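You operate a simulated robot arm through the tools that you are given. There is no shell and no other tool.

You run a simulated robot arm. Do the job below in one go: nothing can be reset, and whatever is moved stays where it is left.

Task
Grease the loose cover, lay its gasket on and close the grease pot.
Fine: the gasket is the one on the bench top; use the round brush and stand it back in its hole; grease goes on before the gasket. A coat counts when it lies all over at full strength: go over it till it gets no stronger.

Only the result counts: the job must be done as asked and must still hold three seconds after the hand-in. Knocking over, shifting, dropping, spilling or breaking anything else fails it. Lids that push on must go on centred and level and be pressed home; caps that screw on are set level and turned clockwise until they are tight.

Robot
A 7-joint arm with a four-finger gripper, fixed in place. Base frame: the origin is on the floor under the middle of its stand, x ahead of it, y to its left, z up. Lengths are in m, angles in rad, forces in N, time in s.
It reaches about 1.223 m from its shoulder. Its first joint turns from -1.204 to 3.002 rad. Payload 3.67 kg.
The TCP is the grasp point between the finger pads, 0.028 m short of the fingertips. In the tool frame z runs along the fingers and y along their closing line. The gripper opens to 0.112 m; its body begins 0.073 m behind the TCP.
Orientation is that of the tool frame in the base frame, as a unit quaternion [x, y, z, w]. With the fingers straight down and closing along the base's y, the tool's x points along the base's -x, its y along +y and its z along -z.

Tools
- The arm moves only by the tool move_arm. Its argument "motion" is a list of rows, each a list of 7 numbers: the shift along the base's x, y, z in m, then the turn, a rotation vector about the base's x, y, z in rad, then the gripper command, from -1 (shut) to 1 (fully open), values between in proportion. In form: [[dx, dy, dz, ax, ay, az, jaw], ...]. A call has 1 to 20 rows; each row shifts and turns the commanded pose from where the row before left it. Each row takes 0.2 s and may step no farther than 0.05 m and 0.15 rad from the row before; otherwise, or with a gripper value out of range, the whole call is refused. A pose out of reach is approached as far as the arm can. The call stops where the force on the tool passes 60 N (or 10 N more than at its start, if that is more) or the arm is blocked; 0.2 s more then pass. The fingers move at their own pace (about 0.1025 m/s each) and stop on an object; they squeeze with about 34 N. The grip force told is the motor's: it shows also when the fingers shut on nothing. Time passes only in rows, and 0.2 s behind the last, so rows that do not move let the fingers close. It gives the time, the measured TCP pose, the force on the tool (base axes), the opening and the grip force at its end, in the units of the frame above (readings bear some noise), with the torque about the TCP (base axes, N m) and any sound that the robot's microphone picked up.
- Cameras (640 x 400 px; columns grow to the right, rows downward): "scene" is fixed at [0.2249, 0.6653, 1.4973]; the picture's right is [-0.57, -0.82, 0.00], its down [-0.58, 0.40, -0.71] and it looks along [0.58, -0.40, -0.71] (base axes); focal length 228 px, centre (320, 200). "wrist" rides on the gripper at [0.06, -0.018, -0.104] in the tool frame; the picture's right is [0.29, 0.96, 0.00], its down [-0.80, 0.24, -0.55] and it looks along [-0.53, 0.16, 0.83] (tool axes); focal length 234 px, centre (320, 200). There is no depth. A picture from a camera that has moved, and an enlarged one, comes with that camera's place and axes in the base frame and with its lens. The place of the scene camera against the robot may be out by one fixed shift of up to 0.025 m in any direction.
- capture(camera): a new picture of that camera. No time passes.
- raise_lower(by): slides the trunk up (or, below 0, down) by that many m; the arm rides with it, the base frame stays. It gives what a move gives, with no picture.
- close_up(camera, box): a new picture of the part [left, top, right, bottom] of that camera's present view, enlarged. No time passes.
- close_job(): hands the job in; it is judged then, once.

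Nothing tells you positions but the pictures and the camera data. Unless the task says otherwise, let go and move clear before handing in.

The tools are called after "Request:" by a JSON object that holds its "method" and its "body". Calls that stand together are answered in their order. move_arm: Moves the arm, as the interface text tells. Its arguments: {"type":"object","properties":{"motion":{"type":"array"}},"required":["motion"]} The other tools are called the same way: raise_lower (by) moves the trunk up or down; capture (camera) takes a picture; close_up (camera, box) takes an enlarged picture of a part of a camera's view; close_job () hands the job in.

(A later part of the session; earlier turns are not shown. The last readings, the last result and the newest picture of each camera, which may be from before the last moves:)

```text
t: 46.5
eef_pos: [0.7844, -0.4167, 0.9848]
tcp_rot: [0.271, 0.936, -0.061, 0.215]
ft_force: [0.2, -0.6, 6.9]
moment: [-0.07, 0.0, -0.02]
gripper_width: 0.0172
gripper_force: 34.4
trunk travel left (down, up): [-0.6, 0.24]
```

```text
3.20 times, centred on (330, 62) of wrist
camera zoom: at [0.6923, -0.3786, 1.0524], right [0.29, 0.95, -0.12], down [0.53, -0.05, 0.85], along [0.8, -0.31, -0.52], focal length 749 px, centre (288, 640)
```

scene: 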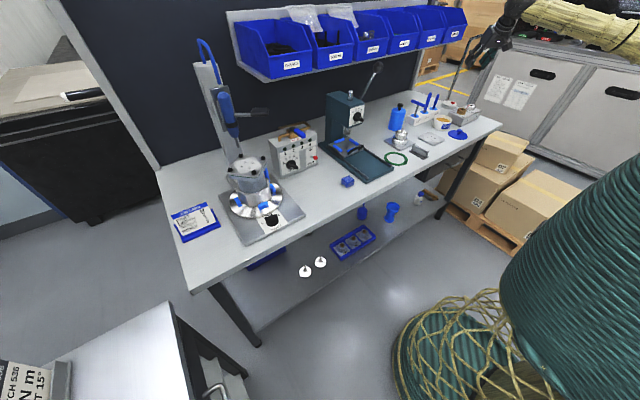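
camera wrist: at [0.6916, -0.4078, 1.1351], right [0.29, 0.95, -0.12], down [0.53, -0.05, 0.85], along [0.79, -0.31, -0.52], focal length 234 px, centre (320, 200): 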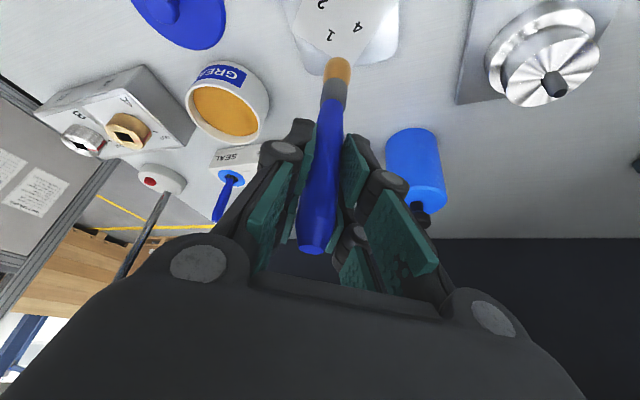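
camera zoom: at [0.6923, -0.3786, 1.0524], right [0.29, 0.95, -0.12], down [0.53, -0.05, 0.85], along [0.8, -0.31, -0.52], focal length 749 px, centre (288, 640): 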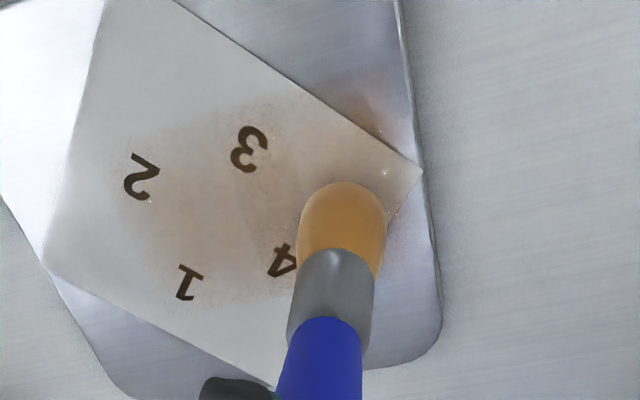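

The coat shows as a faint brown film about 2 cm either side of the path and the cover hasn't shifted. I'll now raster the whole face in lines along y, stepping in x.

Request:
{"method": "move_arm", "body": {"motion": [[-0.0243, 0.0068, 0, 0, 0, 0, -1], [-0.0242, 0.0067, 0, 0, 0, 0, -1], [0, -0.03, 0, 0, 0, 0, -1], [0, -0.03, 0, 0, 0, 0, -1], [0, -0.03, 0, 0, 0, 0, -1], [0.0113, 0, 0, 0, 0, 0, -1], [0, 0.03, 0, 0, 0, 0, -1], [0, 0.03, 0, 0, 0, 0, -1], [0, 0.03, 0, 0, 0, 0, -1], [0.0113, 0, 0, 0, 0, 0, -1], [0, -0.03, 0, 0, 0, 0, -1], [0, -0.03, 0, 0, 0, 0, -1], [0, -0.03, 0, 0, 0, 0, -1], [0.0113, 0, 0, 0, 0, 0, -1], [0, 0.03, 0, 0, 0, 0, -1], [0, 0.03, 0, 0, 0, 0, -1], [0, 0.03, 0, 0, 0, 0, -1], [0.0113, 0, 0, 0, 0, 0, -1]]}}

Request:
{"method": "close_up", "body": {"camera": "scene", "box": [420, 120, 450, 145]}}

```text
t: 50.3
eef_pos: [0.7797, -0.4037, 0.985]
tcp_rot: [0.271, 0.936, -0.061, 0.215]
ft_force: [1.0, 1.0, 3.9]
moment: [0.09, -0.13, 0.0]
gripper_width: 0.0169
gripper_force: 34.0
trunk travel left (down, up): [-0.6, 0.24]
```

```text
16.00 times, centred on (435, 132) of scene
camera zoom: at [0.2249, 0.6653, 1.4973], right [-0.57, -0.82, 0.0], down [-0.58, 0.4, -0.71], along [0.58, -0.4, -0.71], focal length 3652 px, centre (-1520, 1280)
```

zoom: 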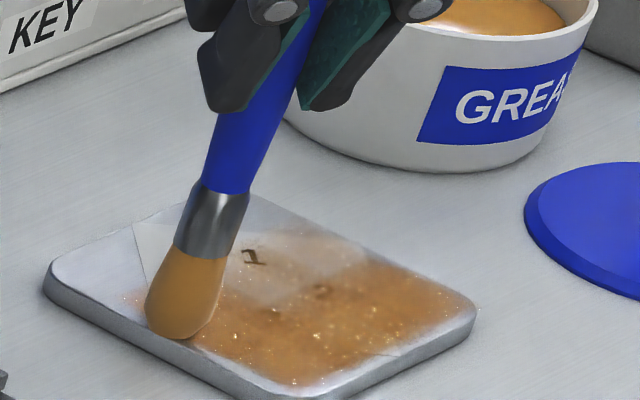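

The near half is coated and the cover stays in place. Continuing with the far half.

Request:
{"method": "move_arm", "body": {"motion": [[0, -0.03, 0, 0, 0, 0, -1], [0, -0.03, 0, 0, 0, 0, -1], [0, -0.03, 0, 0, 0, 0, -1], [0.0113, 0, 0, 0, 0, 0, -1], [0, 0.03, 0, 0, 0, 0, -1], [0, 0.03, 0, 0, 0, 0, -1], [0, 0.03, 0, 0, 0, 0, -1], [0.0113, 0, 0, 0, 0, 0, -1], [0, -0.03, 0, 0, 0, 0, -1], [0, -0.03, 0, 0, 0, 0, -1], [0, -0.03, 0, 0, 0, 0, -1], [0.0113, 0, 0, 0, 0, 0, -1], [0, 0.03, 0, 0, 0, 0, -1], [0, 0.03, 0, 0, 0, 0, -1], [0, 0.03, 0, 0, 0, 0, -1], [0.0113, 0, 0, 0, 0, 0, -1], [0, -0.03, 0, 0, 0, 0, -1], [0, -0.03, 0, 0, 0, 0, -1], [0, -0.03, 0, 0, 0, 0, -1]]}}

Request:
{"method": "close_up", "body": {"camera": "scene", "box": [420, 120, 450, 145]}}

Request:
{"method": "capture", "body": {"camera": "wrist"}}

```text
t: 54.3
eef_pos: [0.8251, -0.4945, 0.9846]
tcp_rot: [0.271, 0.937, -0.061, 0.214]
ft_force: [-1.1, 0.2, 3.9]
moment: [0.05, 0.18, 0.04]
gripper_width: 0.0173
gripper_force: 33.8
trunk travel left (down, up): [-0.6, 0.24]
```

```text
16.00 times, centred on (435, 132) of scene
camera zoom: at [0.2249, 0.6653, 1.4973], right [-0.57, -0.82, 0.0], down [-0.58, 0.4, -0.71], along [0.58, -0.4, -0.71], focal length 3652 px, centre (-1520, 1280)
```

zoom: 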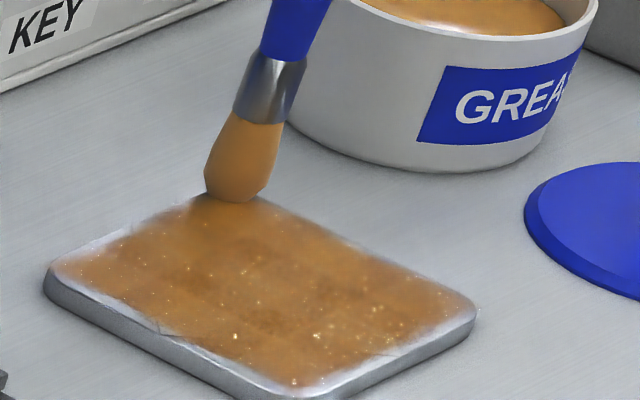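

```text
taken
camera wrist: at [0.7326, -0.4561, 1.0518], right [0.29, 0.95, -0.12], down [0.53, -0.05, 0.85], along [0.8, -0.31, -0.52], focal length 234 px, centre (320, 200)
```

wrist: 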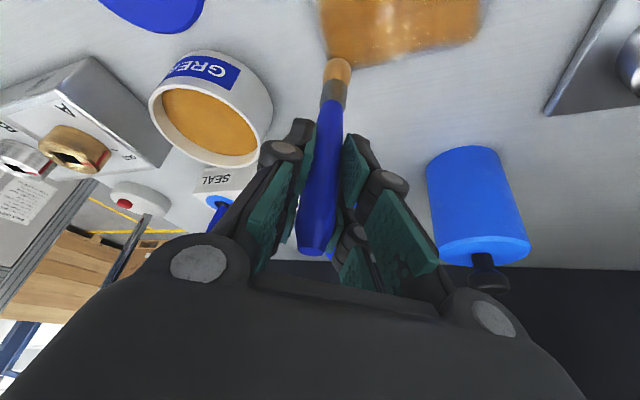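

A good first coat, a bit thin along the +y and front edges. I'll reload the brush in the pot and then go over everything crosswise with a slightly wider range.

Request:
{"method": "move_arm", "body": {"motion": [[0, 0, 0.04, 0, 0, 0, -1], [0, 0, 0.04, 0, 0, 0, -1], [0.0024, -0.0384, 0, 0, 0, 0, -1], [0.0024, -0.0384, 0, 0, 0, 0, -1], [0.0023, -0.0383, 0, 0, 0, 0, -1], [0, 0, 0, 0, 0, 0, -1], [0, 0, -0.03, 0, 0, 0, -1], [0, 0, -0.02, 0, 0, 0, -1], [0, 0, 0, 0, 0, 0, -1]]}}

Request:
{"method": "move_arm", "body": {"motion": [[0, 0, -0.003, 0, 0, 0, -1], [0, 0, -0.0005, 0, 0, 0, -1], [0, 0, 0, 0, 0, 0, -1]]}}

Request:
{"method": "close_up", "body": {"camera": "scene", "box": [425, 90, 465, 130]}}

```text
t: 56.3
eef_pos: [0.8305, -0.6069, 1.0142]
tcp_rot: [0.271, 0.936, -0.062, 0.214]
ft_force: [0.7, 0.7, 0.2]
moment: [-0.04, 0.02, 0.01]
gripper_width: 0.0169
gripper_force: 34.8
trunk travel left (down, up): [-0.6, 0.24]
```

```text
t: 57.1
eef_pos: [0.8318, -0.6069, 1.0129]
tcp_rot: [0.27, 0.936, -0.062, 0.215]
ft_force: [0.4, -1.7, 15.0]
moment: [-0.19, -0.04, 0.01]
gripper_width: 0.0172
gripper_force: 34.2
trunk travel left (down, up): [-0.6, 0.24]
```

```text
10.00 times, centred on (445, 110) of scene
camera zoom: at [0.2249, 0.6653, 1.4973], right [-0.57, -0.82, 0.0], down [-0.58, 0.4, -0.71], along [0.58, -0.4, -0.71], focal length 2282 px, centre (-930, 1100)
```

zoom: 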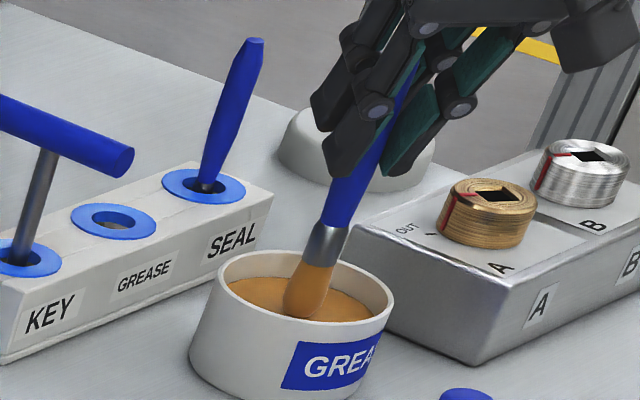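

Reloaded. Now to the front +y corner of the cover for a crosswise pass with lines along x.

Request:
{"method": "move_arm", "body": {"motion": [[0, 0, 0.03, 0, 0, 0, -1], [0, 0, 0.03, 0, 0, 0, -1], [-0.0203, 0.0423, 0, 0, 0, 0, -1], [-0.0203, 0.0423, 0, 0, 0, 0, -1], [-0.0203, 0.0423, 0, 0, 0, 0, -1], [-0.0203, 0.0423, 0, 0, 0, 0, -1], [-0.0203, 0.0423, 0, 0, 0, 0, -1], [0, 0, -0.04, 0, 0, 0, -1], [0, 0, -0.038, 0, 0, 0, -1], [0, 0, -0.008, 0, 0, 0, -1], [0, 0, 0, 0, 0, 0, -1]]}}

Request:
{"method": "close_up", "body": {"camera": "scene", "box": [420, 120, 450, 145]}}

```text
t: 59.5
eef_pos: [0.7308, -0.3973, 0.9859]
tcp_rot: [0.271, 0.936, -0.062, 0.214]
ft_force: [0.1, 0.3, 0.2]
moment: [-0.03, 0.01, 0.0]
gripper_width: 0.0172
gripper_force: 34.2
trunk travel left (down, up): [-0.6, 0.24]
```

```text
16.00 times, centred on (435, 132) of scene
camera zoom: at [0.2249, 0.6653, 1.4973], right [-0.57, -0.82, 0.0], down [-0.58, 0.4, -0.71], along [0.58, -0.4, -0.71], focal length 3652 px, centre (-1520, 1280)
```

zoom: 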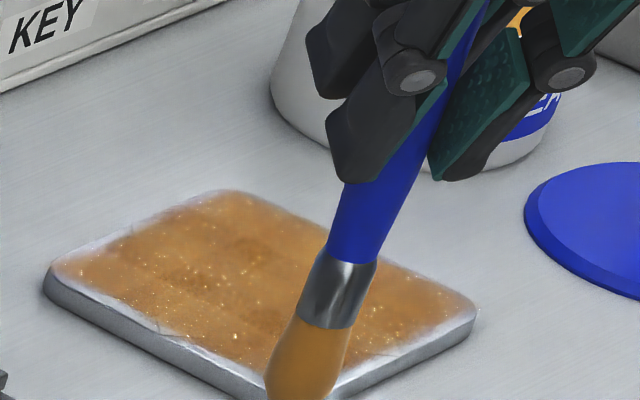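

Request:
{"method": "move_arm", "body": {"motion": [[0.02, -0.002, 0, 0, 0, 0, -1], [0, 0, -0.0015, 0, 0, 0, -1], [0.0385, 0, 0, 0, 0, 0, -1], [0.0385, 0, 0, 0, 0, 0, -1], [0, -0.0109, 0, 0, 0, 0, -1], [-0.032, 0, 0, 0, 0, 0, -1], [-0.032, 0, 0, 0, 0, 0, -1], [-0.032, 0, 0, 0, 0, 0, -1], [0, -0.0109, 0, 0, 0, 0, -1], [0.032, 0, 0, 0, 0, 0, -1], [0.032, 0, 0, 0, 0, 0, -1], [0.032, 0, 0, 0, 0, 0, -1], [0, -0.0109, 0, 0, 0, 0, -1], [-0.032, 0, 0, 0, 0, 0, -1], [-0.032, 0, 0, 0, 0, 0, -1], [-0.032, 0, 0, 0, 0, 0, -1], [0, -0.0109, 0, 0, 0, 0, -1], [0.032, 0, 0, 0, 0, 0, -1], [0.032, 0, 0, 0, 0, 0, -1], [0.032, 0, 0, 0, 0, 0, -1]]}}

Request:
{"method": "close_up", "body": {"camera": "scene", "box": [420, 120, 450, 145]}}

```text
t: 63.7
eef_pos: [0.8271, -0.4423, 0.9834]
tcp_rot: [0.271, 0.936, -0.062, 0.214]
ft_force: [3.6, -0.6, 7.1]
moment: [-0.11, -0.27, 0.02]
gripper_width: 0.0168
gripper_force: 33.9
trunk travel left (down, up): [-0.6, 0.24]
```

```text
16.00 times, centred on (435, 132) of scene
camera zoom: at [0.2249, 0.6653, 1.4973], right [-0.57, -0.82, 0.0], down [-0.58, 0.4, -0.71], along [0.58, -0.4, -0.71], focal length 3652 px, centre (-1520, 1280)
```

zoom: 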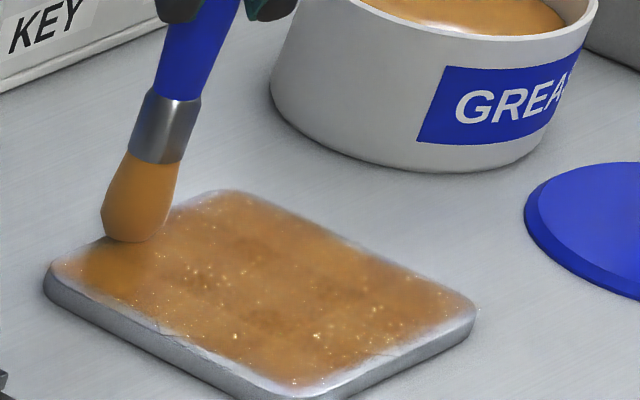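

Request:
{"method": "move_arm", "body": {"motion": [[0, -0.0109, 0, 0, 0, 0, -1], [-0.032, 0, 0, 0, 0, 0, -1], [-0.032, 0, 0, 0, 0, 0, -1], [-0.032, 0, 0, 0, 0, 0, -1], [0, -0.0109, 0, 0, 0, 0, -1], [0.032, 0, 0, 0, 0, 0, -1], [0.032, 0, 0, 0, 0, 0, -1], [0.032, 0, 0, 0, 0, 0, -1], [0, -0.0109, 0, 0, 0, 0, -1], [-0.032, 0, 0, 0, 0, 0, -1], [-0.032, 0, 0, 0, 0, 0, -1], [-0.032, 0, 0, 0, 0, 0, -1], [0, -0.0109, 0, 0, 0, 0, -1], [0.032, 0, 0, 0, 0, 0, -1], [0.032, 0, 0, 0, 0, 0, -1], [0.032, 0, 0, 0, 0, 0, -1], [0, -0.0109, 0, 0, 0, 0, -1], [-0.032, 0, 0, 0, 0, 0, -1], [-0.032, 0, 0, 0, 0, 0, -1], [-0.032, 0, 0, 0, 0, 0, -1]]}}

Request:
{"method": "close_up", "body": {"camera": "scene", "box": [420, 120, 450, 145]}}

Request:
{"method": "capture", "body": {"camera": "wrist"}}

```text
t: 67.9
eef_pos: [0.7309, -0.499, 0.9837]
tcp_rot: [0.271, 0.936, -0.061, 0.215]
ft_force: [-2.0, -0.3, 5.3]
moment: [0.01, 0.18, 0.01]
gripper_width: 0.0172
gripper_force: 34.2
trunk travel left (down, up): [-0.6, 0.24]
```

```text
16.00 times, centred on (435, 132) of scene
camera zoom: at [0.2249, 0.6653, 1.4973], right [-0.57, -0.82, 0.0], down [-0.58, 0.4, -0.71], along [0.58, -0.4, -0.71], focal length 3652 px, centre (-1520, 1280)
```

zoom: 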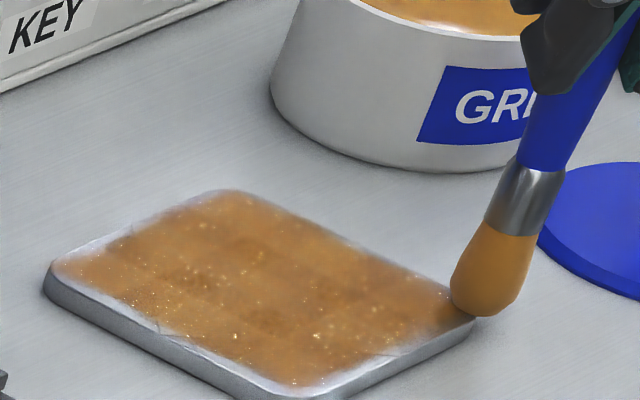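

```text
taken
camera wrist: at [0.6391, -0.4599, 1.051], right [0.29, 0.95, -0.12], down [0.53, -0.05, 0.85], along [0.8, -0.31, -0.52], focal length 234 px, centre (320, 200)
```

wrist: 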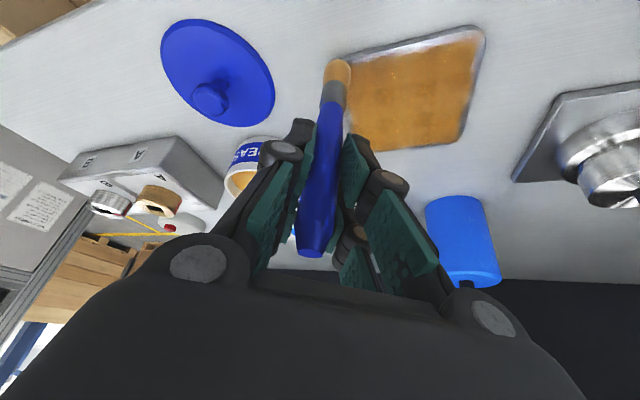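

The coat is nearly complete, but thin strips remain along the front (low-x) and +y edges. I look closer from the wrist.

Request:
{"method": "close_up", "body": {"camera": "wrist", "box": [310, 10, 510, 160]}}

Request:
{"method": "close_up", "body": {"camera": "scene", "box": [420, 128, 440, 146]}}

```text
2.67 times, centred on (410, 85) of wrist
camera zoom: at [0.6391, -0.4599, 1.051], right [0.29, 0.95, -0.12], down [0.53, -0.05, 0.85], along [0.8, -0.31, -0.52], focal length 624 px, centre (80, 507)
```

zoom: 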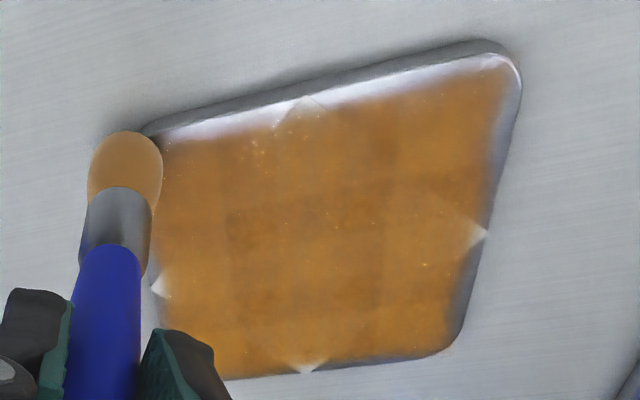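

```text
16.00 times, centred on (430, 137) of scene
camera zoom: at [0.2249, 0.6653, 1.4973], right [-0.57, -0.82, 0.0], down [-0.58, 0.4, -0.71], along [0.58, -0.4, -0.71], focal length 3652 px, centre (-1440, 1208)
```

zoom: 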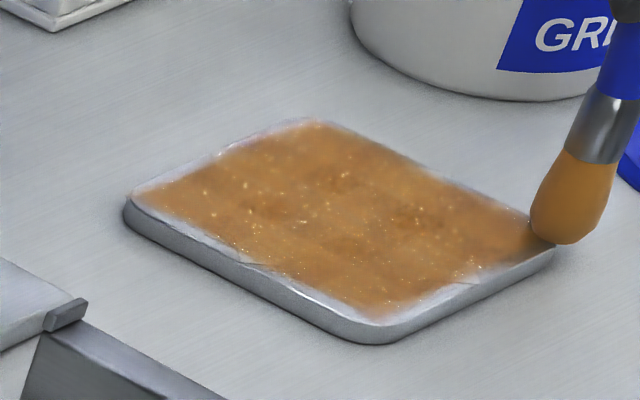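

The coat covers a zone with an even ~5 mm margin all round, so the coverage zone itself is filled, but some cells still look lighter. I'll reload and go over it again until nothing changes.

Request:
{"method": "move_arm", "body": {"motion": [[0, 0, 0.041, 0, 0, 0, -1], [0, 0, 0.0415, 0, 0, 0, -1], [0.0251, -0.0279, 0, 0, 0, 0, -1], [0.0251, -0.0279, 0, 0, 0, 0, -1], [0.0251, -0.0279, 0, 0, 0, 0, -1], [0.0252, -0.0277, 0, 0, 0, 0, -1], [0, 0, -0.03, 0, 0, 0, -1], [0, 0, -0.02, 0, 0, 0, -1], [0, 0, -0.0045, 0, 0, 0, -1], [0, 0, 0, 0, 0, 0, -1], [0, 0, 0.03, 0, 0, 0, -1], [0, 0, 0.03, 0, 0, 0, -1], [-0.0015, 0.0377, 0, 0, 0, 0, -1], [-0.0015, 0.0377, 0, 0, 0, 0, -1], [-0.0015, 0.0376, 0, 0, 0, 0, -1], [0, 0, -0.04, 0, 0, 0, -1], [0, 0, -0.04, 0, 0, 0, -1], [0, 0, -0.0075, 0, 0, 0, -1]]}}

Request:
{"method": "close_up", "body": {"camera": "scene", "box": [415, 110, 455, 146]}}

```text
t: 71.7
eef_pos: [0.8274, -0.4964, 0.9849]
tcp_rot: [0.272, 0.936, -0.062, 0.215]
ft_force: [0.4, 0.0, -0.7]
moment: [0.0, 0.0, 0.03]
gripper_width: 0.0171
gripper_force: 33.4
trunk travel left (down, up): [-0.6, 0.24]
```

```text
11.11 times, centred on (435, 128) of scene
camera zoom: at [0.2249, 0.6653, 1.4973], right [-0.57, -0.82, 0.0], down [-0.58, 0.4, -0.71], along [0.58, -0.4, -0.71], focal length 2536 px, centre (-958, 1000)
```

zoom: 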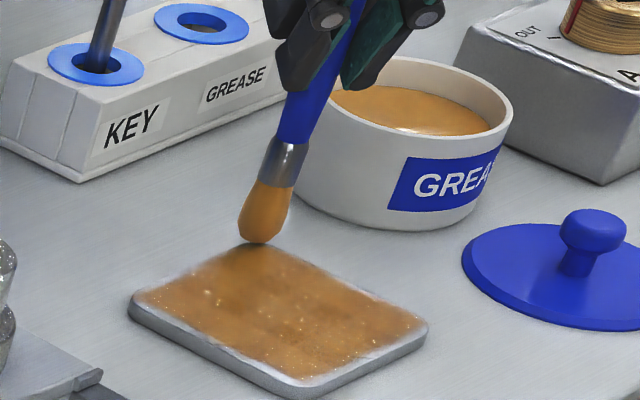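

Request:
{"method": "move_arm", "body": {"motion": [[0, 0.005, -0.0015, 0, 0, 0, -1], [0, 0.0293, 0, 0, 0, 0, -1], [0, 0.0293, 0, 0, 0, 0, -1], [0, 0.0293, 0, 0, 0, 0, -1], [-0.0115, 0, 0, 0, 0, 0, -1], [0, -0.031, 0, 0, 0, 0, -1], [0, -0.031, 0, 0, 0, 0, -1], [0, -0.031, 0, 0, 0, 0, -1], [-0.0115, 0, 0, 0, 0, 0, -1], [0, 0.031, 0, 0, 0, 0, -1], [0, 0.031, 0, 0, 0, 0, -1], [0, 0.031, 0, 0, 0, 0, -1], [-0.0115, 0, 0, 0, 0, 0, -1], [0, -0.031, 0, 0, 0, 0, -1], [0, -0.031, 0, 0, 0, 0, -1], [0, -0.031, 0, 0, 0, 0, -1], [-0.0115, 0, 0, 0, 0, 0, -1]]}}

Request:
{"method": "move_arm", "body": {"motion": [[0, 0.031, 0, 0, 0, 0, -1], [0, 0.031, 0, 0, 0, 0, -1], [0, 0.031, 0, 0, 0, 0, -1], [-0.0115, 0, 0, 0, 0, 0, -1], [0, -0.031, 0, 0, 0, 0, -1], [0, -0.031, 0, 0, 0, 0, -1], [0, -0.031, 0, 0, 0, 0, -1], [-0.0115, 0, 0, 0, 0, 0, -1], [0, 0.031, 0, 0, 0, 0, -1], [0, 0.031, 0, 0, 0, 0, -1], [0, 0.031, 0, 0, 0, 0, -1], [-0.0115, 0, 0, 0, 0, 0, -1], [0, -0.031, 0, 0, 0, 0, -1], [0, -0.031, 0, 0, 0, 0, -1], [0, -0.031, 0, 0, 0, 0, -1], [-0.0115, 0, 0, 0, 0, 0, -1], [0, 0.031, 0, 0, 0, 0, -1], [0, 0.031, 0, 0, 0, 0, -1], [0, 0.031, 0, 0, 0, 0, -1]]}}

Request:
{"method": "close_up", "body": {"camera": "scene", "box": [420, 120, 450, 145]}}

Request:
{"method": "capture", "body": {"camera": "wrist"}}

```text
t: 75.3
eef_pos: [0.7831, -0.4949, 0.9826]
tcp_rot: [0.27, 0.936, -0.062, 0.215]
ft_force: [2.5, 1.2, 13.8]
moment: [0.01, -0.27, 0.04]
gripper_width: 0.0171
gripper_force: 34.3
trunk travel left (down, up): [-0.6, 0.24]
```

```text
t: 79.3
eef_pos: [0.7362, -0.402, 0.9843]
tcp_rot: [0.271, 0.936, -0.062, 0.214]
ft_force: [-0.3, 0.8, -0.9]
moment: [-0.04, -0.01, -0.01]
gripper_width: 0.0171
gripper_force: 34.1
trunk travel left (down, up): [-0.6, 0.24]
```

```text
16.00 times, centred on (435, 132) of scene
camera zoom: at [0.2249, 0.6653, 1.4973], right [-0.57, -0.82, 0.0], down [-0.58, 0.4, -0.71], along [0.58, -0.4, -0.71], focal length 3652 px, centre (-1520, 1280)
```

zoom: 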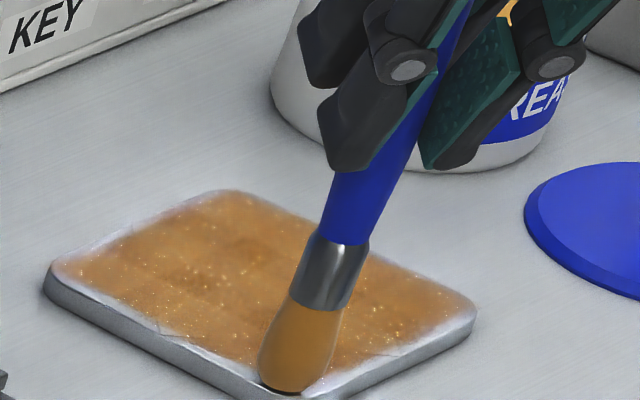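

```text
taken
camera wrist: at [0.6438, -0.3638, 1.0521], right [0.29, 0.95, -0.13], down [0.53, -0.05, 0.85], along [0.8, -0.31, -0.52], focal length 234 px, centre (320, 200)
```

wrist: 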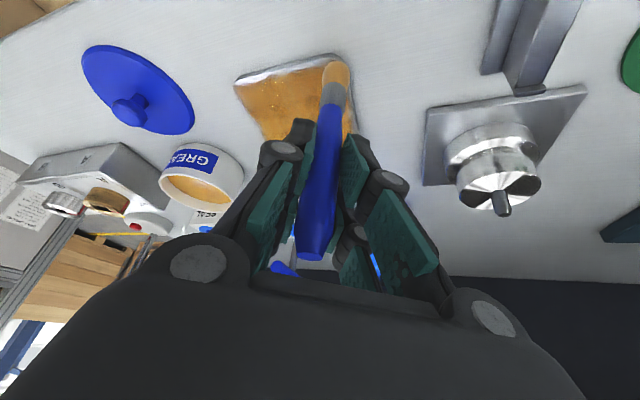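

The brush slipped up slightly in the fingers, so the last lines may not have touched. I'll lift away to a viewing pose and examine the coat without obstruction.

Request:
{"method": "move_arm", "body": {"motion": [[0, 0, 0.04, 0, 0, 0, -1], [-0.005, 0.024, 0.042, 0, 0, 0, -1], [-0.006, 0.024, 0.042, 0, 0, 0, -1], [-0.006, 0.024, 0.042, 0, 0, 0, -1], [0, 0, 0, 0, 0, 0, -1]]}}

Request:
{"method": "close_up", "body": {"camera": "wrist", "box": [230, 15, 340, 115]}}

Request:
{"method": "close_up", "body": {"camera": "scene", "box": [420, 125, 450, 150]}}

```text
t: 80.5
eef_pos: [0.7184, -0.331, 1.15]
tcp_rot: [0.27, 0.937, -0.062, 0.213]
ft_force: [-0.4, 0.2, -0.6]
moment: [-0.02, -0.01, -0.02]
gripper_width: 0.0171
gripper_force: 34.3
trunk travel left (down, up): [-0.6, 0.24]
```

```text
4.00 times, centred on (285, 65) of wrist
camera zoom: at [0.6266, -0.293, 1.2176], right [0.29, 0.95, -0.12], down [0.53, -0.05, 0.84], along [0.79, -0.31, -0.52], focal length 937 px, centre (460, 740)
```

zoom: 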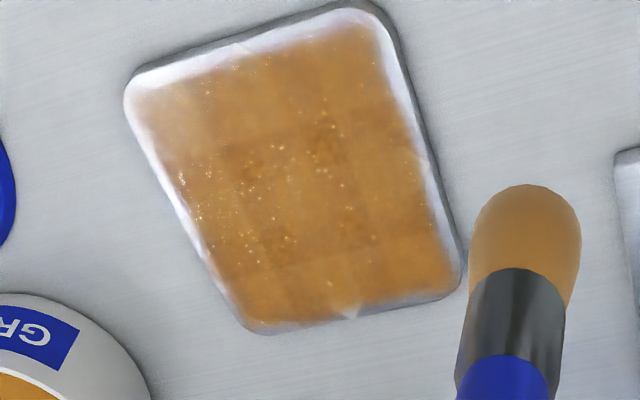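

```text
16.00 times, centred on (435, 138) of scene
camera zoom: at [0.2249, 0.6653, 1.4973], right [-0.57, -0.82, 0.0], down [-0.58, 0.4, -0.71], along [0.58, -0.4, -0.71], focal length 3652 px, centre (-1520, 1200)
```

zoom: 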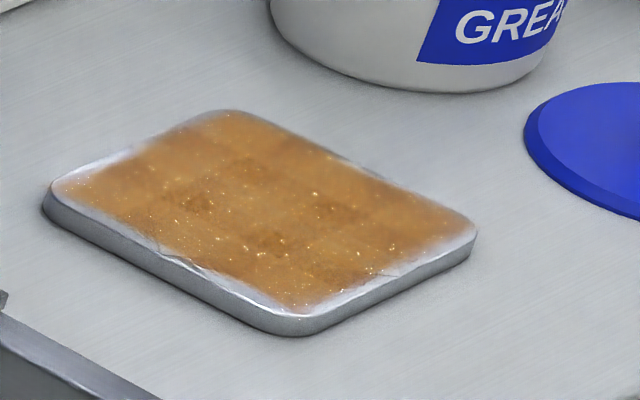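

Request:
{"method": "close_up", "body": {"camera": "wrist", "box": [255, 15, 310, 65]}}

Request:
{"method": "close_up", "body": {"camera": "wrist", "box": [265, 50, 350, 105]}}

```text
8.00 times, centred on (282, 40) of wrist
camera zoom: at [0.6266, -0.293, 1.2176], right [0.29, 0.95, -0.12], down [0.53, -0.05, 0.84], along [0.79, -0.31, -0.52], focal length 1873 px, centre (620, 1480)
```

zoom: 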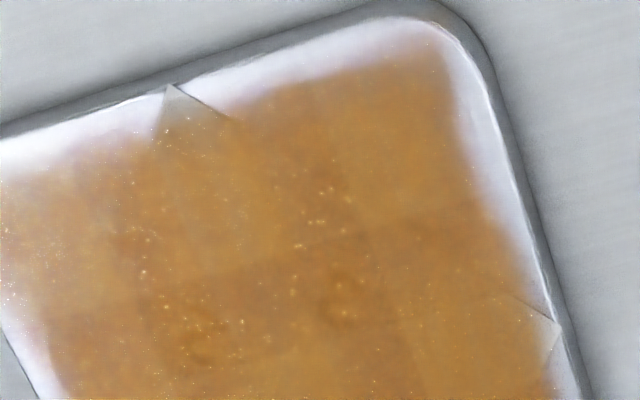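

```text
7.27 times, centred on (308, 78) of wrist
camera zoom: at [0.6266, -0.293, 1.2176], right [0.29, 0.95, -0.12], down [0.53, -0.05, 0.84], along [0.79, -0.31, -0.52], focal length 1703 px, centre (411, 1091)
```

zoom: 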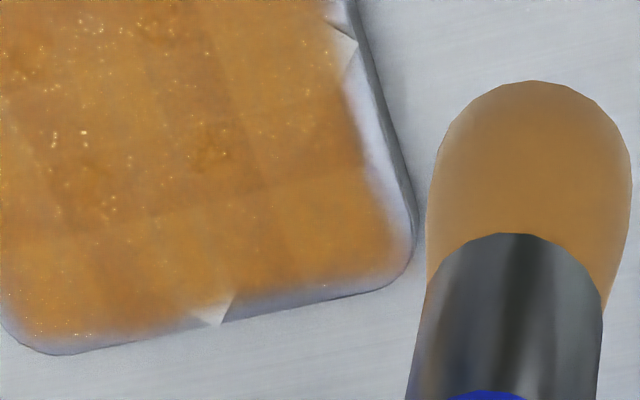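

To judge progress I'll do another loaded pass with sure contact and then compare from this same viewing pose. Reloading first.

Request:
{"method": "move_arm", "body": {"motion": [[0.0162, -0.0397, -0.011, 0, 0, 0, -1], [0.0162, -0.0397, -0.011, 0, 0, 0, -1], [0.0162, -0.0397, -0.011, 0, 0, 0, -1], [0.0162, -0.0397, -0.011, 0, 0, 0, -1], [0.0162, -0.0397, -0.011, 0, 0, 0, -1], [0.0162, -0.0397, -0.011, 0, 0, 0, -1], [0.0163, -0.0398, -0.011, 0, 0, 0, -1], [0, 0, -0.03, 0, 0, 0, -1], [0, 0, -0.025, 0, 0, 0, -1], [0, 0, -0.007, 0, 0, 0, -1], [0, 0, 0, 0, 0, 0, -1]]}}

Request:
{"method": "close_up", "body": {"camera": "scene", "box": [425, 90, 465, 130]}}

```text
t: 82.9
eef_pos: [0.833, -0.6085, 1.0104]
tcp_rot: [0.271, 0.936, -0.062, 0.216]
ft_force: [1.3, -0.8, 11.7]
moment: [-0.09, -0.1, -0.02]
gripper_width: 0.0171
gripper_force: 33.9
trunk travel left (down, up): [-0.6, 0.24]
```

```text
10.00 times, centred on (445, 110) of scene
camera zoom: at [0.2249, 0.6653, 1.4973], right [-0.57, -0.82, 0.0], down [-0.58, 0.4, -0.71], along [0.58, -0.4, -0.71], focal length 2282 px, centre (-930, 1100)
```

zoom: 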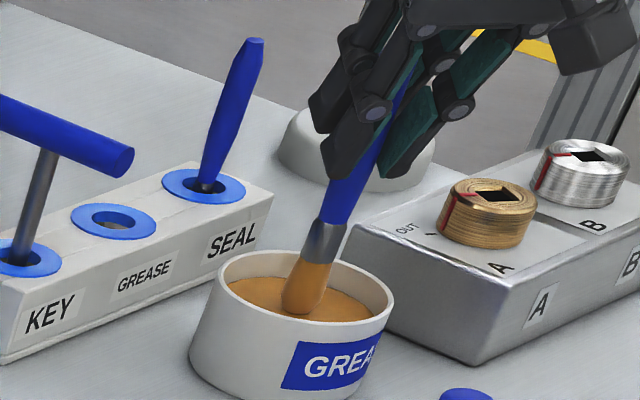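

Request:
{"method": "move_arm", "body": {"motion": [[0, 0, 0.03, 0, 0, 0, -1], [0, 0, 0.03, 0, 0, 0, -1], [-0.0015, 0.0377, 0, 0, 0, 0, -1], [-0.0015, 0.0377, 0, 0, 0, 0, -1], [-0.0015, 0.0376, 0, 0, 0, 0, -1], [0, 0, -0.04, 0, 0, 0, -1], [0, 0, -0.04, 0, 0, 0, -1], [0, 0, -0.0075, 0, 0, 0, -1], [-0.0313, 0, 0, 0, 0, 0, -1], [-0.0313, 0, 0, 0, 0, 0, -1], [-0.0313, 0, 0, 0, 0, 0, -1], [0, 0.0313, 0, 0, 0, 0, -1], [0, 0.0313, 0, 0, 0, 0, -1], [0, 0.0313, 0, 0, 0, 0, -1], [0.0313, 0, 0, 0, 0, 0, -1], [0.0313, 0, 0, 0, 0, 0, -1], [0.0313, 0, 0, 0, 0, 0, -1], [0, -0.0313, 0, 0, 0, 0, -1], [0, -0.0313, 0, 0, 0, 0, -1], [0, -0.0313, 0, 0, 0, 0, -1]]}}

Request:
{"method": "close_up", "body": {"camera": "scene", "box": [420, 120, 450, 145]}}

```text
t: 87.1
eef_pos: [0.8291, -0.4974, 0.981]
tcp_rot: [0.27, 0.937, -0.06, 0.215]
ft_force: [-0.7, 0.4, 9.1]
moment: [0.15, 0.1, -0.01]
gripper_width: 0.0173
gripper_force: 33.9
trunk travel left (down, up): [-0.6, 0.24]
```

```text
16.00 times, centred on (435, 132) of scene
camera zoom: at [0.2249, 0.6653, 1.4973], right [-0.57, -0.82, 0.0], down [-0.58, 0.4, -0.71], along [0.58, -0.4, -0.71], focal length 3652 px, centre (-1520, 1280)
```

zoom: 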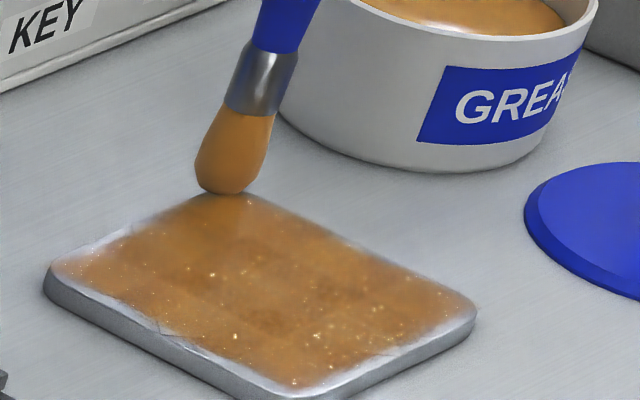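

Request:
{"method": "move_arm", "body": {"motion": [[-0.01, 0.011, 0, 0, 0, 0, -1], [-0.036, 0, 0, 0, 0, 0, -1], [-0.036, 0, 0, 0, 0, 0, -1], [0, 0.036, 0, 0, 0, 0, -1], [0, 0.036, 0, 0, 0, 0, -1], [0.036, 0, 0, 0, 0, 0, -1], [0.036, 0, 0, 0, 0, 0, -1], [0, -0.036, 0, 0, 0, 0, -1], [0, -0.036, 0, 0, 0, 0, -1], [-0.011, 0.011, 0, 0, 0, 0, -1], [-0.025, 0, 0, 0, 0, 0, -1], [-0.025, 0, 0, 0, 0, 0, -1], [0, 0.025, 0, 0, 0, 0, -1], [0, 0.025, 0, 0, 0, 0, -1], [0.025, 0, 0, 0, 0, 0, -1], [0.025, 0, 0, 0, 0, 0, -1], [0, -0.025, 0, 0, 0, 0, -1], [0, -0.025, 0, 0, 0, 0, -1]]}}

Request:
{"method": "move_arm", "body": {"motion": [[-0.011, 0.011, 0, 0, 0, 0, -1], [-0.028, 0, 0, 0, 0, 0, -1], [0, 0.028, 0, 0, 0, 0, -1], [0.028, 0, 0, 0, 0, 0, -1], [0, -0.014, 0, 0, 0, 0, -1], [-0.028, 0, 0, 0, 0, 0, -1], [-0.032, -0.033, 0, 0, 0, 0, -1], [0, 0.0313, 0, 0, 0, 0, -1], [0, 0.0313, 0, 0, 0, 0, -1], [0, 0.0314, 0, 0, 0, 0, -1], [0.0313, 0, 0, 0, 0, 0, -1], [0.0313, 0, 0, 0, 0, 0, -1], [0.0313, 0, 0, 0, 0, 0, -1], [0, -0.0313, 0, 0, 0, 0, -1], [0, -0.0313, 0, 0, 0, 0, -1], [0, -0.0313, 0, 0, 0, 0, -1], [-0.0313, 0, 0, 0, 0, 0, -1], [-0.0313, 0, 0, 0, 0, 0, -1], [-0.0313, 0, 0, 0, 0, 0, -1]]}}

Request:
{"method": "close_up", "body": {"camera": "scene", "box": [420, 120, 450, 145]}}

```text
t: 90.9
eef_pos: [0.808, -0.4738, 0.9822]
tcp_rot: [0.27, 0.937, -0.062, 0.214]
ft_force: [-0.1, 0.6, -0.6]
moment: [0.03, -0.03, 0.01]
gripper_width: 0.0171
gripper_force: 34.2
trunk travel left (down, up): [-0.6, 0.24]
```

```text
t: 94.9
eef_pos: [0.7371, -0.4802, 0.984]
tcp_rot: [0.271, 0.936, -0.062, 0.215]
ft_force: [0.5, 0.2, 0.4]
moment: [-0.01, -0.04, 0.02]
gripper_width: 0.0171
gripper_force: 34.1
trunk travel left (down, up): [-0.6, 0.24]
```

```text
16.00 times, centred on (435, 132) of scene
camera zoom: at [0.2249, 0.6653, 1.4973], right [-0.57, -0.82, 0.0], down [-0.58, 0.4, -0.71], along [0.58, -0.4, -0.71], focal length 3652 px, centre (-1520, 1280)
```

zoom: 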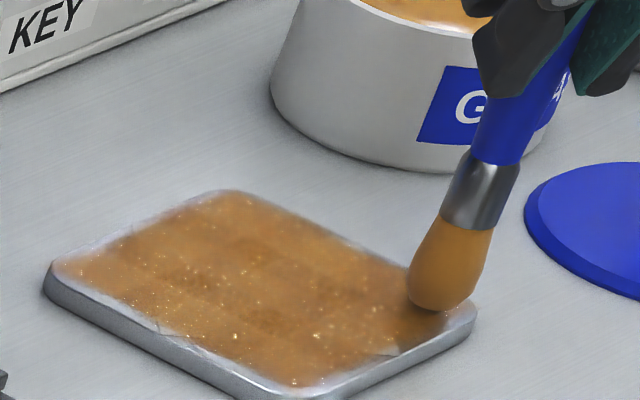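

Back to the same viewing pose to compare coat strength with the previous picture.

Request:
{"method": "move_arm", "body": {"motion": [[0, 0, 0.04, 0, 0, 0, -1], [-0.0043, 0.0377, 0.0316, 0, 0, 0, -1], [-0.0043, 0.0377, 0.0316, 0, 0, 0, -1], [-0.0042, 0.0378, 0.0316, 0, 0, 0, -1], [-0.0042, 0.0378, 0.0317, 0, 0, 0, -1], [0, 0, 0, 0, 0, 0, -1]]}}

Request:
{"method": "close_up", "body": {"camera": "wrist", "box": [230, 15, 340, 115]}}

Request:
{"method": "close_up", "body": {"camera": "scene", "box": [420, 125, 450, 150]}}

Request:
{"method": "close_up", "body": {"camera": "wrist", "box": [255, 15, 310, 65]}}

Request:
{"method": "close_up", "body": {"camera": "wrist", "box": [265, 50, 350, 105]}}

```text
t: 96.3
eef_pos: [0.7176, -0.3318, 1.1491]
tcp_rot: [0.271, 0.936, -0.061, 0.214]
ft_force: [-0.8, -0.5, -0.6]
moment: [0.01, 0.0, -0.01]
gripper_width: 0.0174
gripper_force: 33.8
trunk travel left (down, up): [-0.6, 0.24]
```

```text
4.00 times, centred on (285, 65) of wrist
camera zoom: at [0.6264, -0.2932, 1.2166], right [0.29, 0.95, -0.12], down [0.53, -0.05, 0.84], along [0.79, -0.31, -0.52], focal length 937 px, centre (460, 740)
```

zoom: 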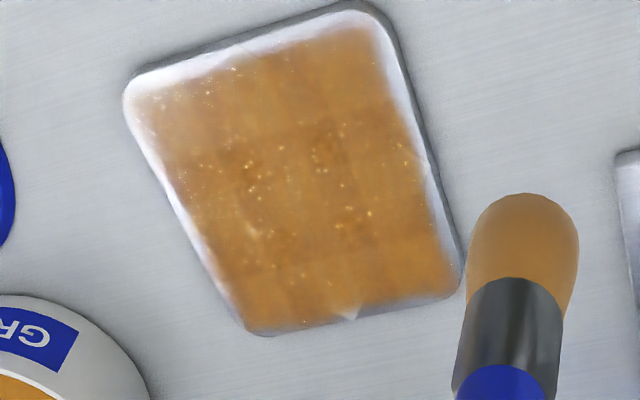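

```text
16.00 times, centred on (435, 138) of scene
camera zoom: at [0.2249, 0.6653, 1.4973], right [-0.57, -0.82, 0.0], down [-0.58, 0.4, -0.71], along [0.58, -0.4, -0.71], focal length 3652 px, centre (-1520, 1200)
```

zoom: 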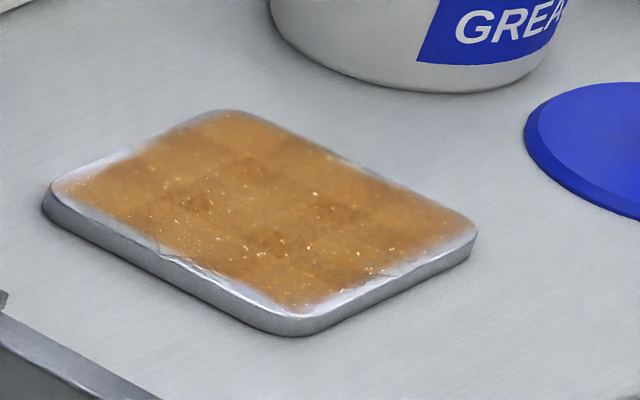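

```text
8.00 times, centred on (282, 40) of wrist
camera zoom: at [0.6264, -0.2932, 1.2166], right [0.29, 0.95, -0.12], down [0.53, -0.05, 0.84], along [0.79, -0.31, -0.52], focal length 1873 px, centre (620, 1480)
```

zoom: 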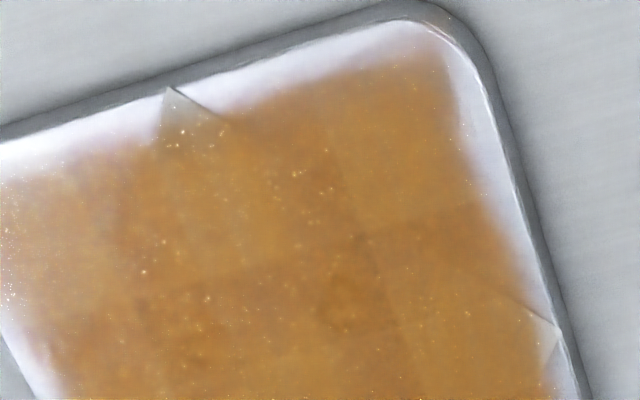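

```text
7.27 times, centred on (308, 78) of wrist
camera zoom: at [0.6264, -0.2932, 1.2166], right [0.29, 0.95, -0.12], down [0.53, -0.05, 0.84], along [0.79, -0.31, -0.52], focal length 1703 px, centre (411, 1091)
```

zoom: 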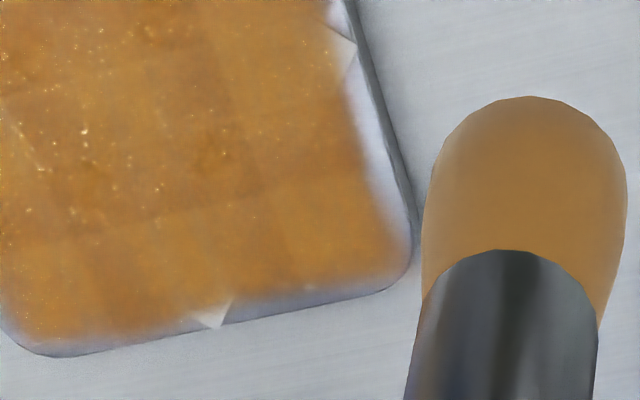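

The coat looks unchanged from the last pass, i.e. close to saturated. To be safe on the corners and edges I'll reload once more and do a slow perimeter pass with confirmed light contact.

Request:
{"method": "move_arm", "body": {"motion": [[0.0162, -0.0397, -0.011, 0, 0, 0, -1], [0.0162, -0.0397, -0.011, 0, 0, 0, -1], [0.0162, -0.0397, -0.011, 0, 0, 0, -1], [0.0162, -0.0397, -0.011, 0, 0, 0, -1], [0.0162, -0.0397, -0.011, 0, 0, 0, -1], [0.0162, -0.0397, -0.011, 0, 0, 0, -1], [0.0163, -0.0398, -0.011, 0, 0, 0, -1], [0, 0, -0.03, 0, 0, 0, -1], [0, 0, -0.025, 0, 0, 0, -1], [0, 0, -0.0081, 0, 0, 0, -1], [0, 0, 0, 0, 0, 0, -1]]}}

Request:
{"method": "move_arm", "body": {"motion": [[0, 0, 0.03, 0, 0, 0, -1], [0, 0, 0.03, 0, 0, 0, -1], [-0.0035, 0.039, 0, 0, 0, 0, -1], [-0.0035, 0.039, 0, 0, 0, 0, -1], [-0.0035, 0.039, 0, 0, 0, 0, -1], [0, 0, -0.04, 0, 0, 0, -1], [0, 0, -0.04, 0, 0, 0, -1], [0, 0, -0.007, 0, 0, 0, -1], [0, 0, 0, 0, 0, 0, -1]]}}

Request:
{"method": "close_up", "body": {"camera": "scene", "box": [420, 120, 450, 145]}}

```text
t: 98.7
eef_pos: [0.8341, -0.6074, 1.0092]
tcp_rot: [0.271, 0.936, -0.062, 0.216]
ft_force: [2.3, -1.3, 12.0]
moment: [-0.17, -0.23, 0.0]
gripper_width: 0.0171
gripper_force: 34.1
trunk travel left (down, up): [-0.6, 0.24]
```

```text
t: 100.7
eef_pos: [0.8216, -0.4919, 0.981]
tcp_rot: [0.272, 0.936, -0.062, 0.214]
ft_force: [-0.5, 0.3, -0.1]
moment: [0.01, 0.0, 0.0]
gripper_width: 0.0173
gripper_force: 33.7
trunk travel left (down, up): [-0.6, 0.24]
```

```text
16.00 times, centred on (435, 132) of scene
camera zoom: at [0.2249, 0.6653, 1.4973], right [-0.57, -0.82, 0.0], down [-0.58, 0.4, -0.71], along [0.58, -0.4, -0.71], focal length 3652 px, centre (-1520, 1280)
```

zoom: 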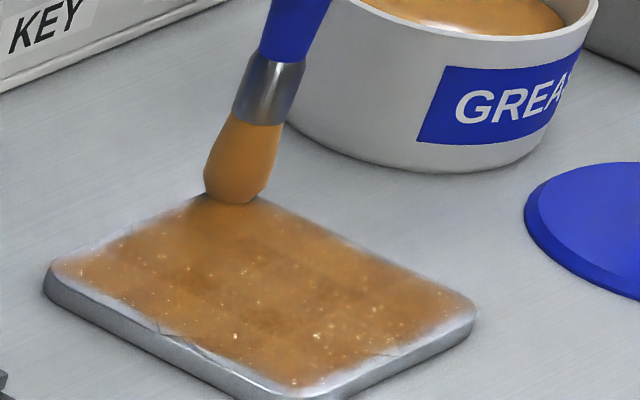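

Request:
{"method": "move_arm", "body": {"motion": [[0, 0, -0.001, 0, 0, 0, -1], [0, 0, 0, 0, 0, 0, -1]]}}

```text
t: 101.3
eef_pos: [0.8222, -0.4925, 0.9807]
tcp_rot: [0.271, 0.936, -0.06, 0.215]
ft_force: [0.1, 0.0, 5.1]
moment: [0.01, 0.06, -0.02]
gripper_width: 0.0172
gripper_force: 33.7
trunk travel left (down, up): [-0.6, 0.24]
```

Light 5 N contact. Slow perimeter loop now.

Request:
{"method": "move_arm", "body": {"motion": [[0.004, -0.002, 0, 0, 0, 0, -1], [-0.0147, 0, 0, 0, 0, 0, -1], [-0.0147, 0, 0, 0, 0, 0, -1], [-0.0147, 0, 0, 0, 0, 0, -1], [-0.0147, 0, 0, 0, 0, 0, -1], [-0.0147, 0, 0, 0, 0, 0, -1], [-0.0147, 0, 0, 0, 0, 0, -1], [0, 0.015, 0, 0, 0, 0, -1], [0, 0.015, 0, 0, 0, 0, -1], [0, 0.015, 0, 0, 0, 0, -1], [0, 0.015, 0, 0, 0, 0, -1], [0, 0.015, 0, 0, 0, 0, -1], [0, 0.015, 0, 0, 0, 0, -1], [0.0147, 0, 0, 0, 0, 0, -1], [0.0147, 0, 0, 0, 0, 0, -1], [0.0147, 0, 0, 0, 0, 0, -1], [0.0147, 0, 0, 0, 0, 0, -1], [0.0147, 0, 0, 0, 0, 0, -1], [0.0147, 0, 0, 0, 0, 0, -1]]}}

Request:
{"method": "move_arm", "body": {"motion": [[0, -0.015, 0, 0, 0, 0, -1], [0, -0.015, 0, 0, 0, 0, -1], [0, -0.015, 0, 0, 0, 0, -1], [0, -0.015, 0, 0, 0, 0, -1], [0, -0.015, 0, 0, 0, 0, -1], [0, -0.015, 0, 0, 0, 0, -1], [-0.015, 0.015, 0, 0, 0, 0, -1], [0, 0.03, 0, 0, 0, 0, -1], [0, 0.03, 0, 0, 0, 0, -1], [-0.02, 0, 0, 0, 0, 0, -1], [0, -0.03, 0, 0, 0, 0, -1], [0, -0.03, 0, 0, 0, 0, -1], [-0.02, 0, 0, 0, 0, 0, -1], [0, 0.03, 0, 0, 0, 0, -1], [0, 0.03, 0, 0, 0, 0, -1], [-0.02, 0, 0, 0, 0, 0, -1], [0, -0.03, 0, 0, 0, 0, -1], [0, -0.03, 0, 0, 0, 0, -1]]}}

Request:
{"method": "close_up", "body": {"camera": "scene", "box": [420, 120, 450, 145]}}

```text
t: 105.3
eef_pos: [0.827, -0.4042, 0.9805]
tcp_rot: [0.27, 0.937, -0.061, 0.215]
ft_force: [-0.2, -0.3, 1.3]
moment: [-0.01, -0.04, 0.0]
gripper_width: 0.017
gripper_force: 34.5
trunk travel left (down, up): [-0.6, 0.24]
```

```text
t: 109.1
eef_pos: [0.7498, -0.48, 0.9812]
tcp_rot: [0.27, 0.937, -0.062, 0.215]
ft_force: [-1.6, 1.0, 6.7]
moment: [0.19, 0.24, 0.0]
gripper_width: 0.0171
gripper_force: 34.1
trunk travel left (down, up): [-0.6, 0.24]
```

```text
16.00 times, centred on (435, 132) of scene
camera zoom: at [0.2249, 0.6653, 1.4973], right [-0.57, -0.82, 0.0], down [-0.58, 0.4, -0.71], along [0.58, -0.4, -0.71], focal length 3652 px, centre (-1520, 1280)
```

zoom: 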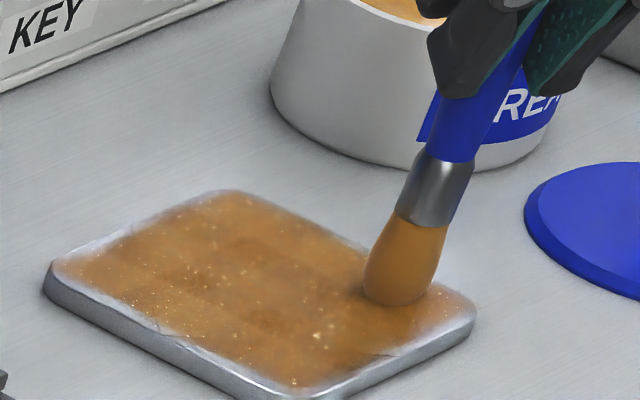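

The near right corner (-x, -y) still looks a shade lighter; I'll scrub that corner and the front edge, then view again.

Request:
{"method": "move_arm", "body": {"motion": [[-0.012, -0.014, 0, 0, 0, 0, -1], [0, 0, 0, 0, 0, 0, -1], [0.012, 0.0, 0, 0, 0, 0, -1], [-0.012, 0.012, 0, 0, 0, 0, -1], [0, -0.012, 0, 0, 0, 0, -1], [0.012, 0.0, 0, 0, 0, 0, -1], [0.0, 0.012, 0, 0, 0, 0, -1], [-0.012, 0, 0, 0, 0, 0, -1], [0, 0.019, 0, 0, 0, 0, -1], [0, 0.019, 0, 0, 0, 0, -1], [0, 0.019, 0, 0, 0, 0, -1], [0, 0.019, 0, 0, 0, 0, -1], [0.006, 0, 0, 0, 0, 0, -1], [0, -0.019, 0, 0, 0, 0, -1], [0, -0.019, 0, 0, 0, 0, -1], [0, -0.019, 0, 0, 0, 0, -1], [0, -0.019, 0, 0, 0, 0, -1]]}}

Request:
{"method": "close_up", "body": {"camera": "scene", "box": [420, 120, 450, 145]}}

```text
t: 112.7
eef_pos: [0.7451, -0.4815, 0.9804]
tcp_rot: [0.27, 0.936, -0.063, 0.215]
ft_force: [-0.7, -0.5, 3.1]
moment: [-0.01, 0.15, 0.01]
gripper_width: 0.0171
gripper_force: 33.8
trunk travel left (down, up): [-0.6, 0.24]
```

```text
16.00 times, centred on (435, 132) of scene
camera zoom: at [0.2249, 0.6653, 1.4973], right [-0.57, -0.82, 0.0], down [-0.58, 0.4, -0.71], along [0.58, -0.4, -0.71], focal length 3652 px, centre (-1520, 1280)
```

zoom: 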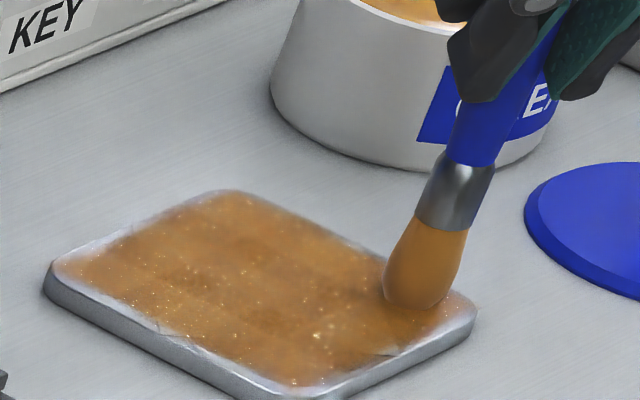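

Request:
{"method": "move_arm", "body": {"motion": [[0, 0, 0.045, 0, 0, 0, -1], [-0.0065, 0.0375, 0.0308, 0, 0, 0, -1], [-0.0065, 0.0375, 0.0308, 0, 0, 0, -1], [-0.0065, 0.0375, 0.0307, 0, 0, 0, -1], [-0.0065, 0.0375, 0.0307, 0, 0, 0, -1], [0, 0, 0, 0, 0, 0, -1]]}}

Request:
{"method": "close_up", "body": {"camera": "wrist", "box": [230, 15, 340, 115]}}

Request:
{"method": "close_up", "body": {"camera": "scene", "box": [420, 125, 450, 150]}}

Request:
{"method": "capture", "body": {"camera": "wrist"}}

```text
t: 114.1
eef_pos: [0.7197, -0.3304, 1.148]
tcp_rot: [0.271, 0.937, -0.062, 0.213]
ft_force: [-0.5, 0.5, -0.9]
moment: [-0.05, 0.01, 0.02]
gripper_width: 0.0171
gripper_force: 33.9
trunk travel left (down, up): [-0.6, 0.24]
```

```text
4.00 times, centred on (285, 65) of wrist
camera zoom: at [0.6281, -0.2918, 1.2162], right [0.29, 0.95, -0.12], down [0.53, -0.05, 0.84], along [0.79, -0.31, -0.52], focal length 937 px, centre (460, 740)
```

zoom: 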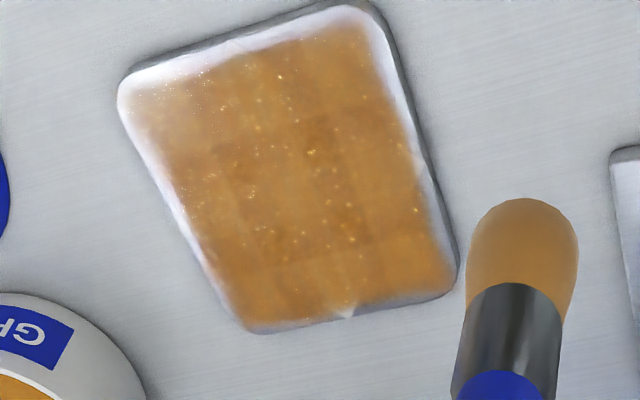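

```text
16.00 times, centred on (435, 138) of scene
camera zoom: at [0.2249, 0.6653, 1.4973], right [-0.57, -0.82, 0.0], down [-0.58, 0.4, -0.71], along [0.58, -0.4, -0.71], focal length 3652 px, centre (-1520, 1200)
```

zoom: 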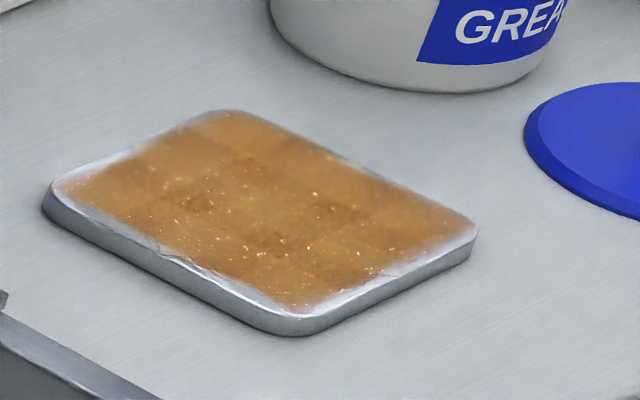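

```text
taken
camera wrist: at [0.6281, -0.2918, 1.2162], right [0.29, 0.95, -0.12], down [0.53, -0.05, 0.84], along [0.79, -0.31, -0.52], focal length 234 px, centre (320, 200)
```

wrist: 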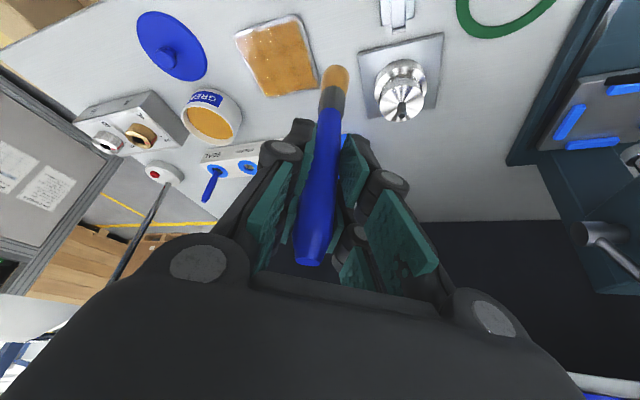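

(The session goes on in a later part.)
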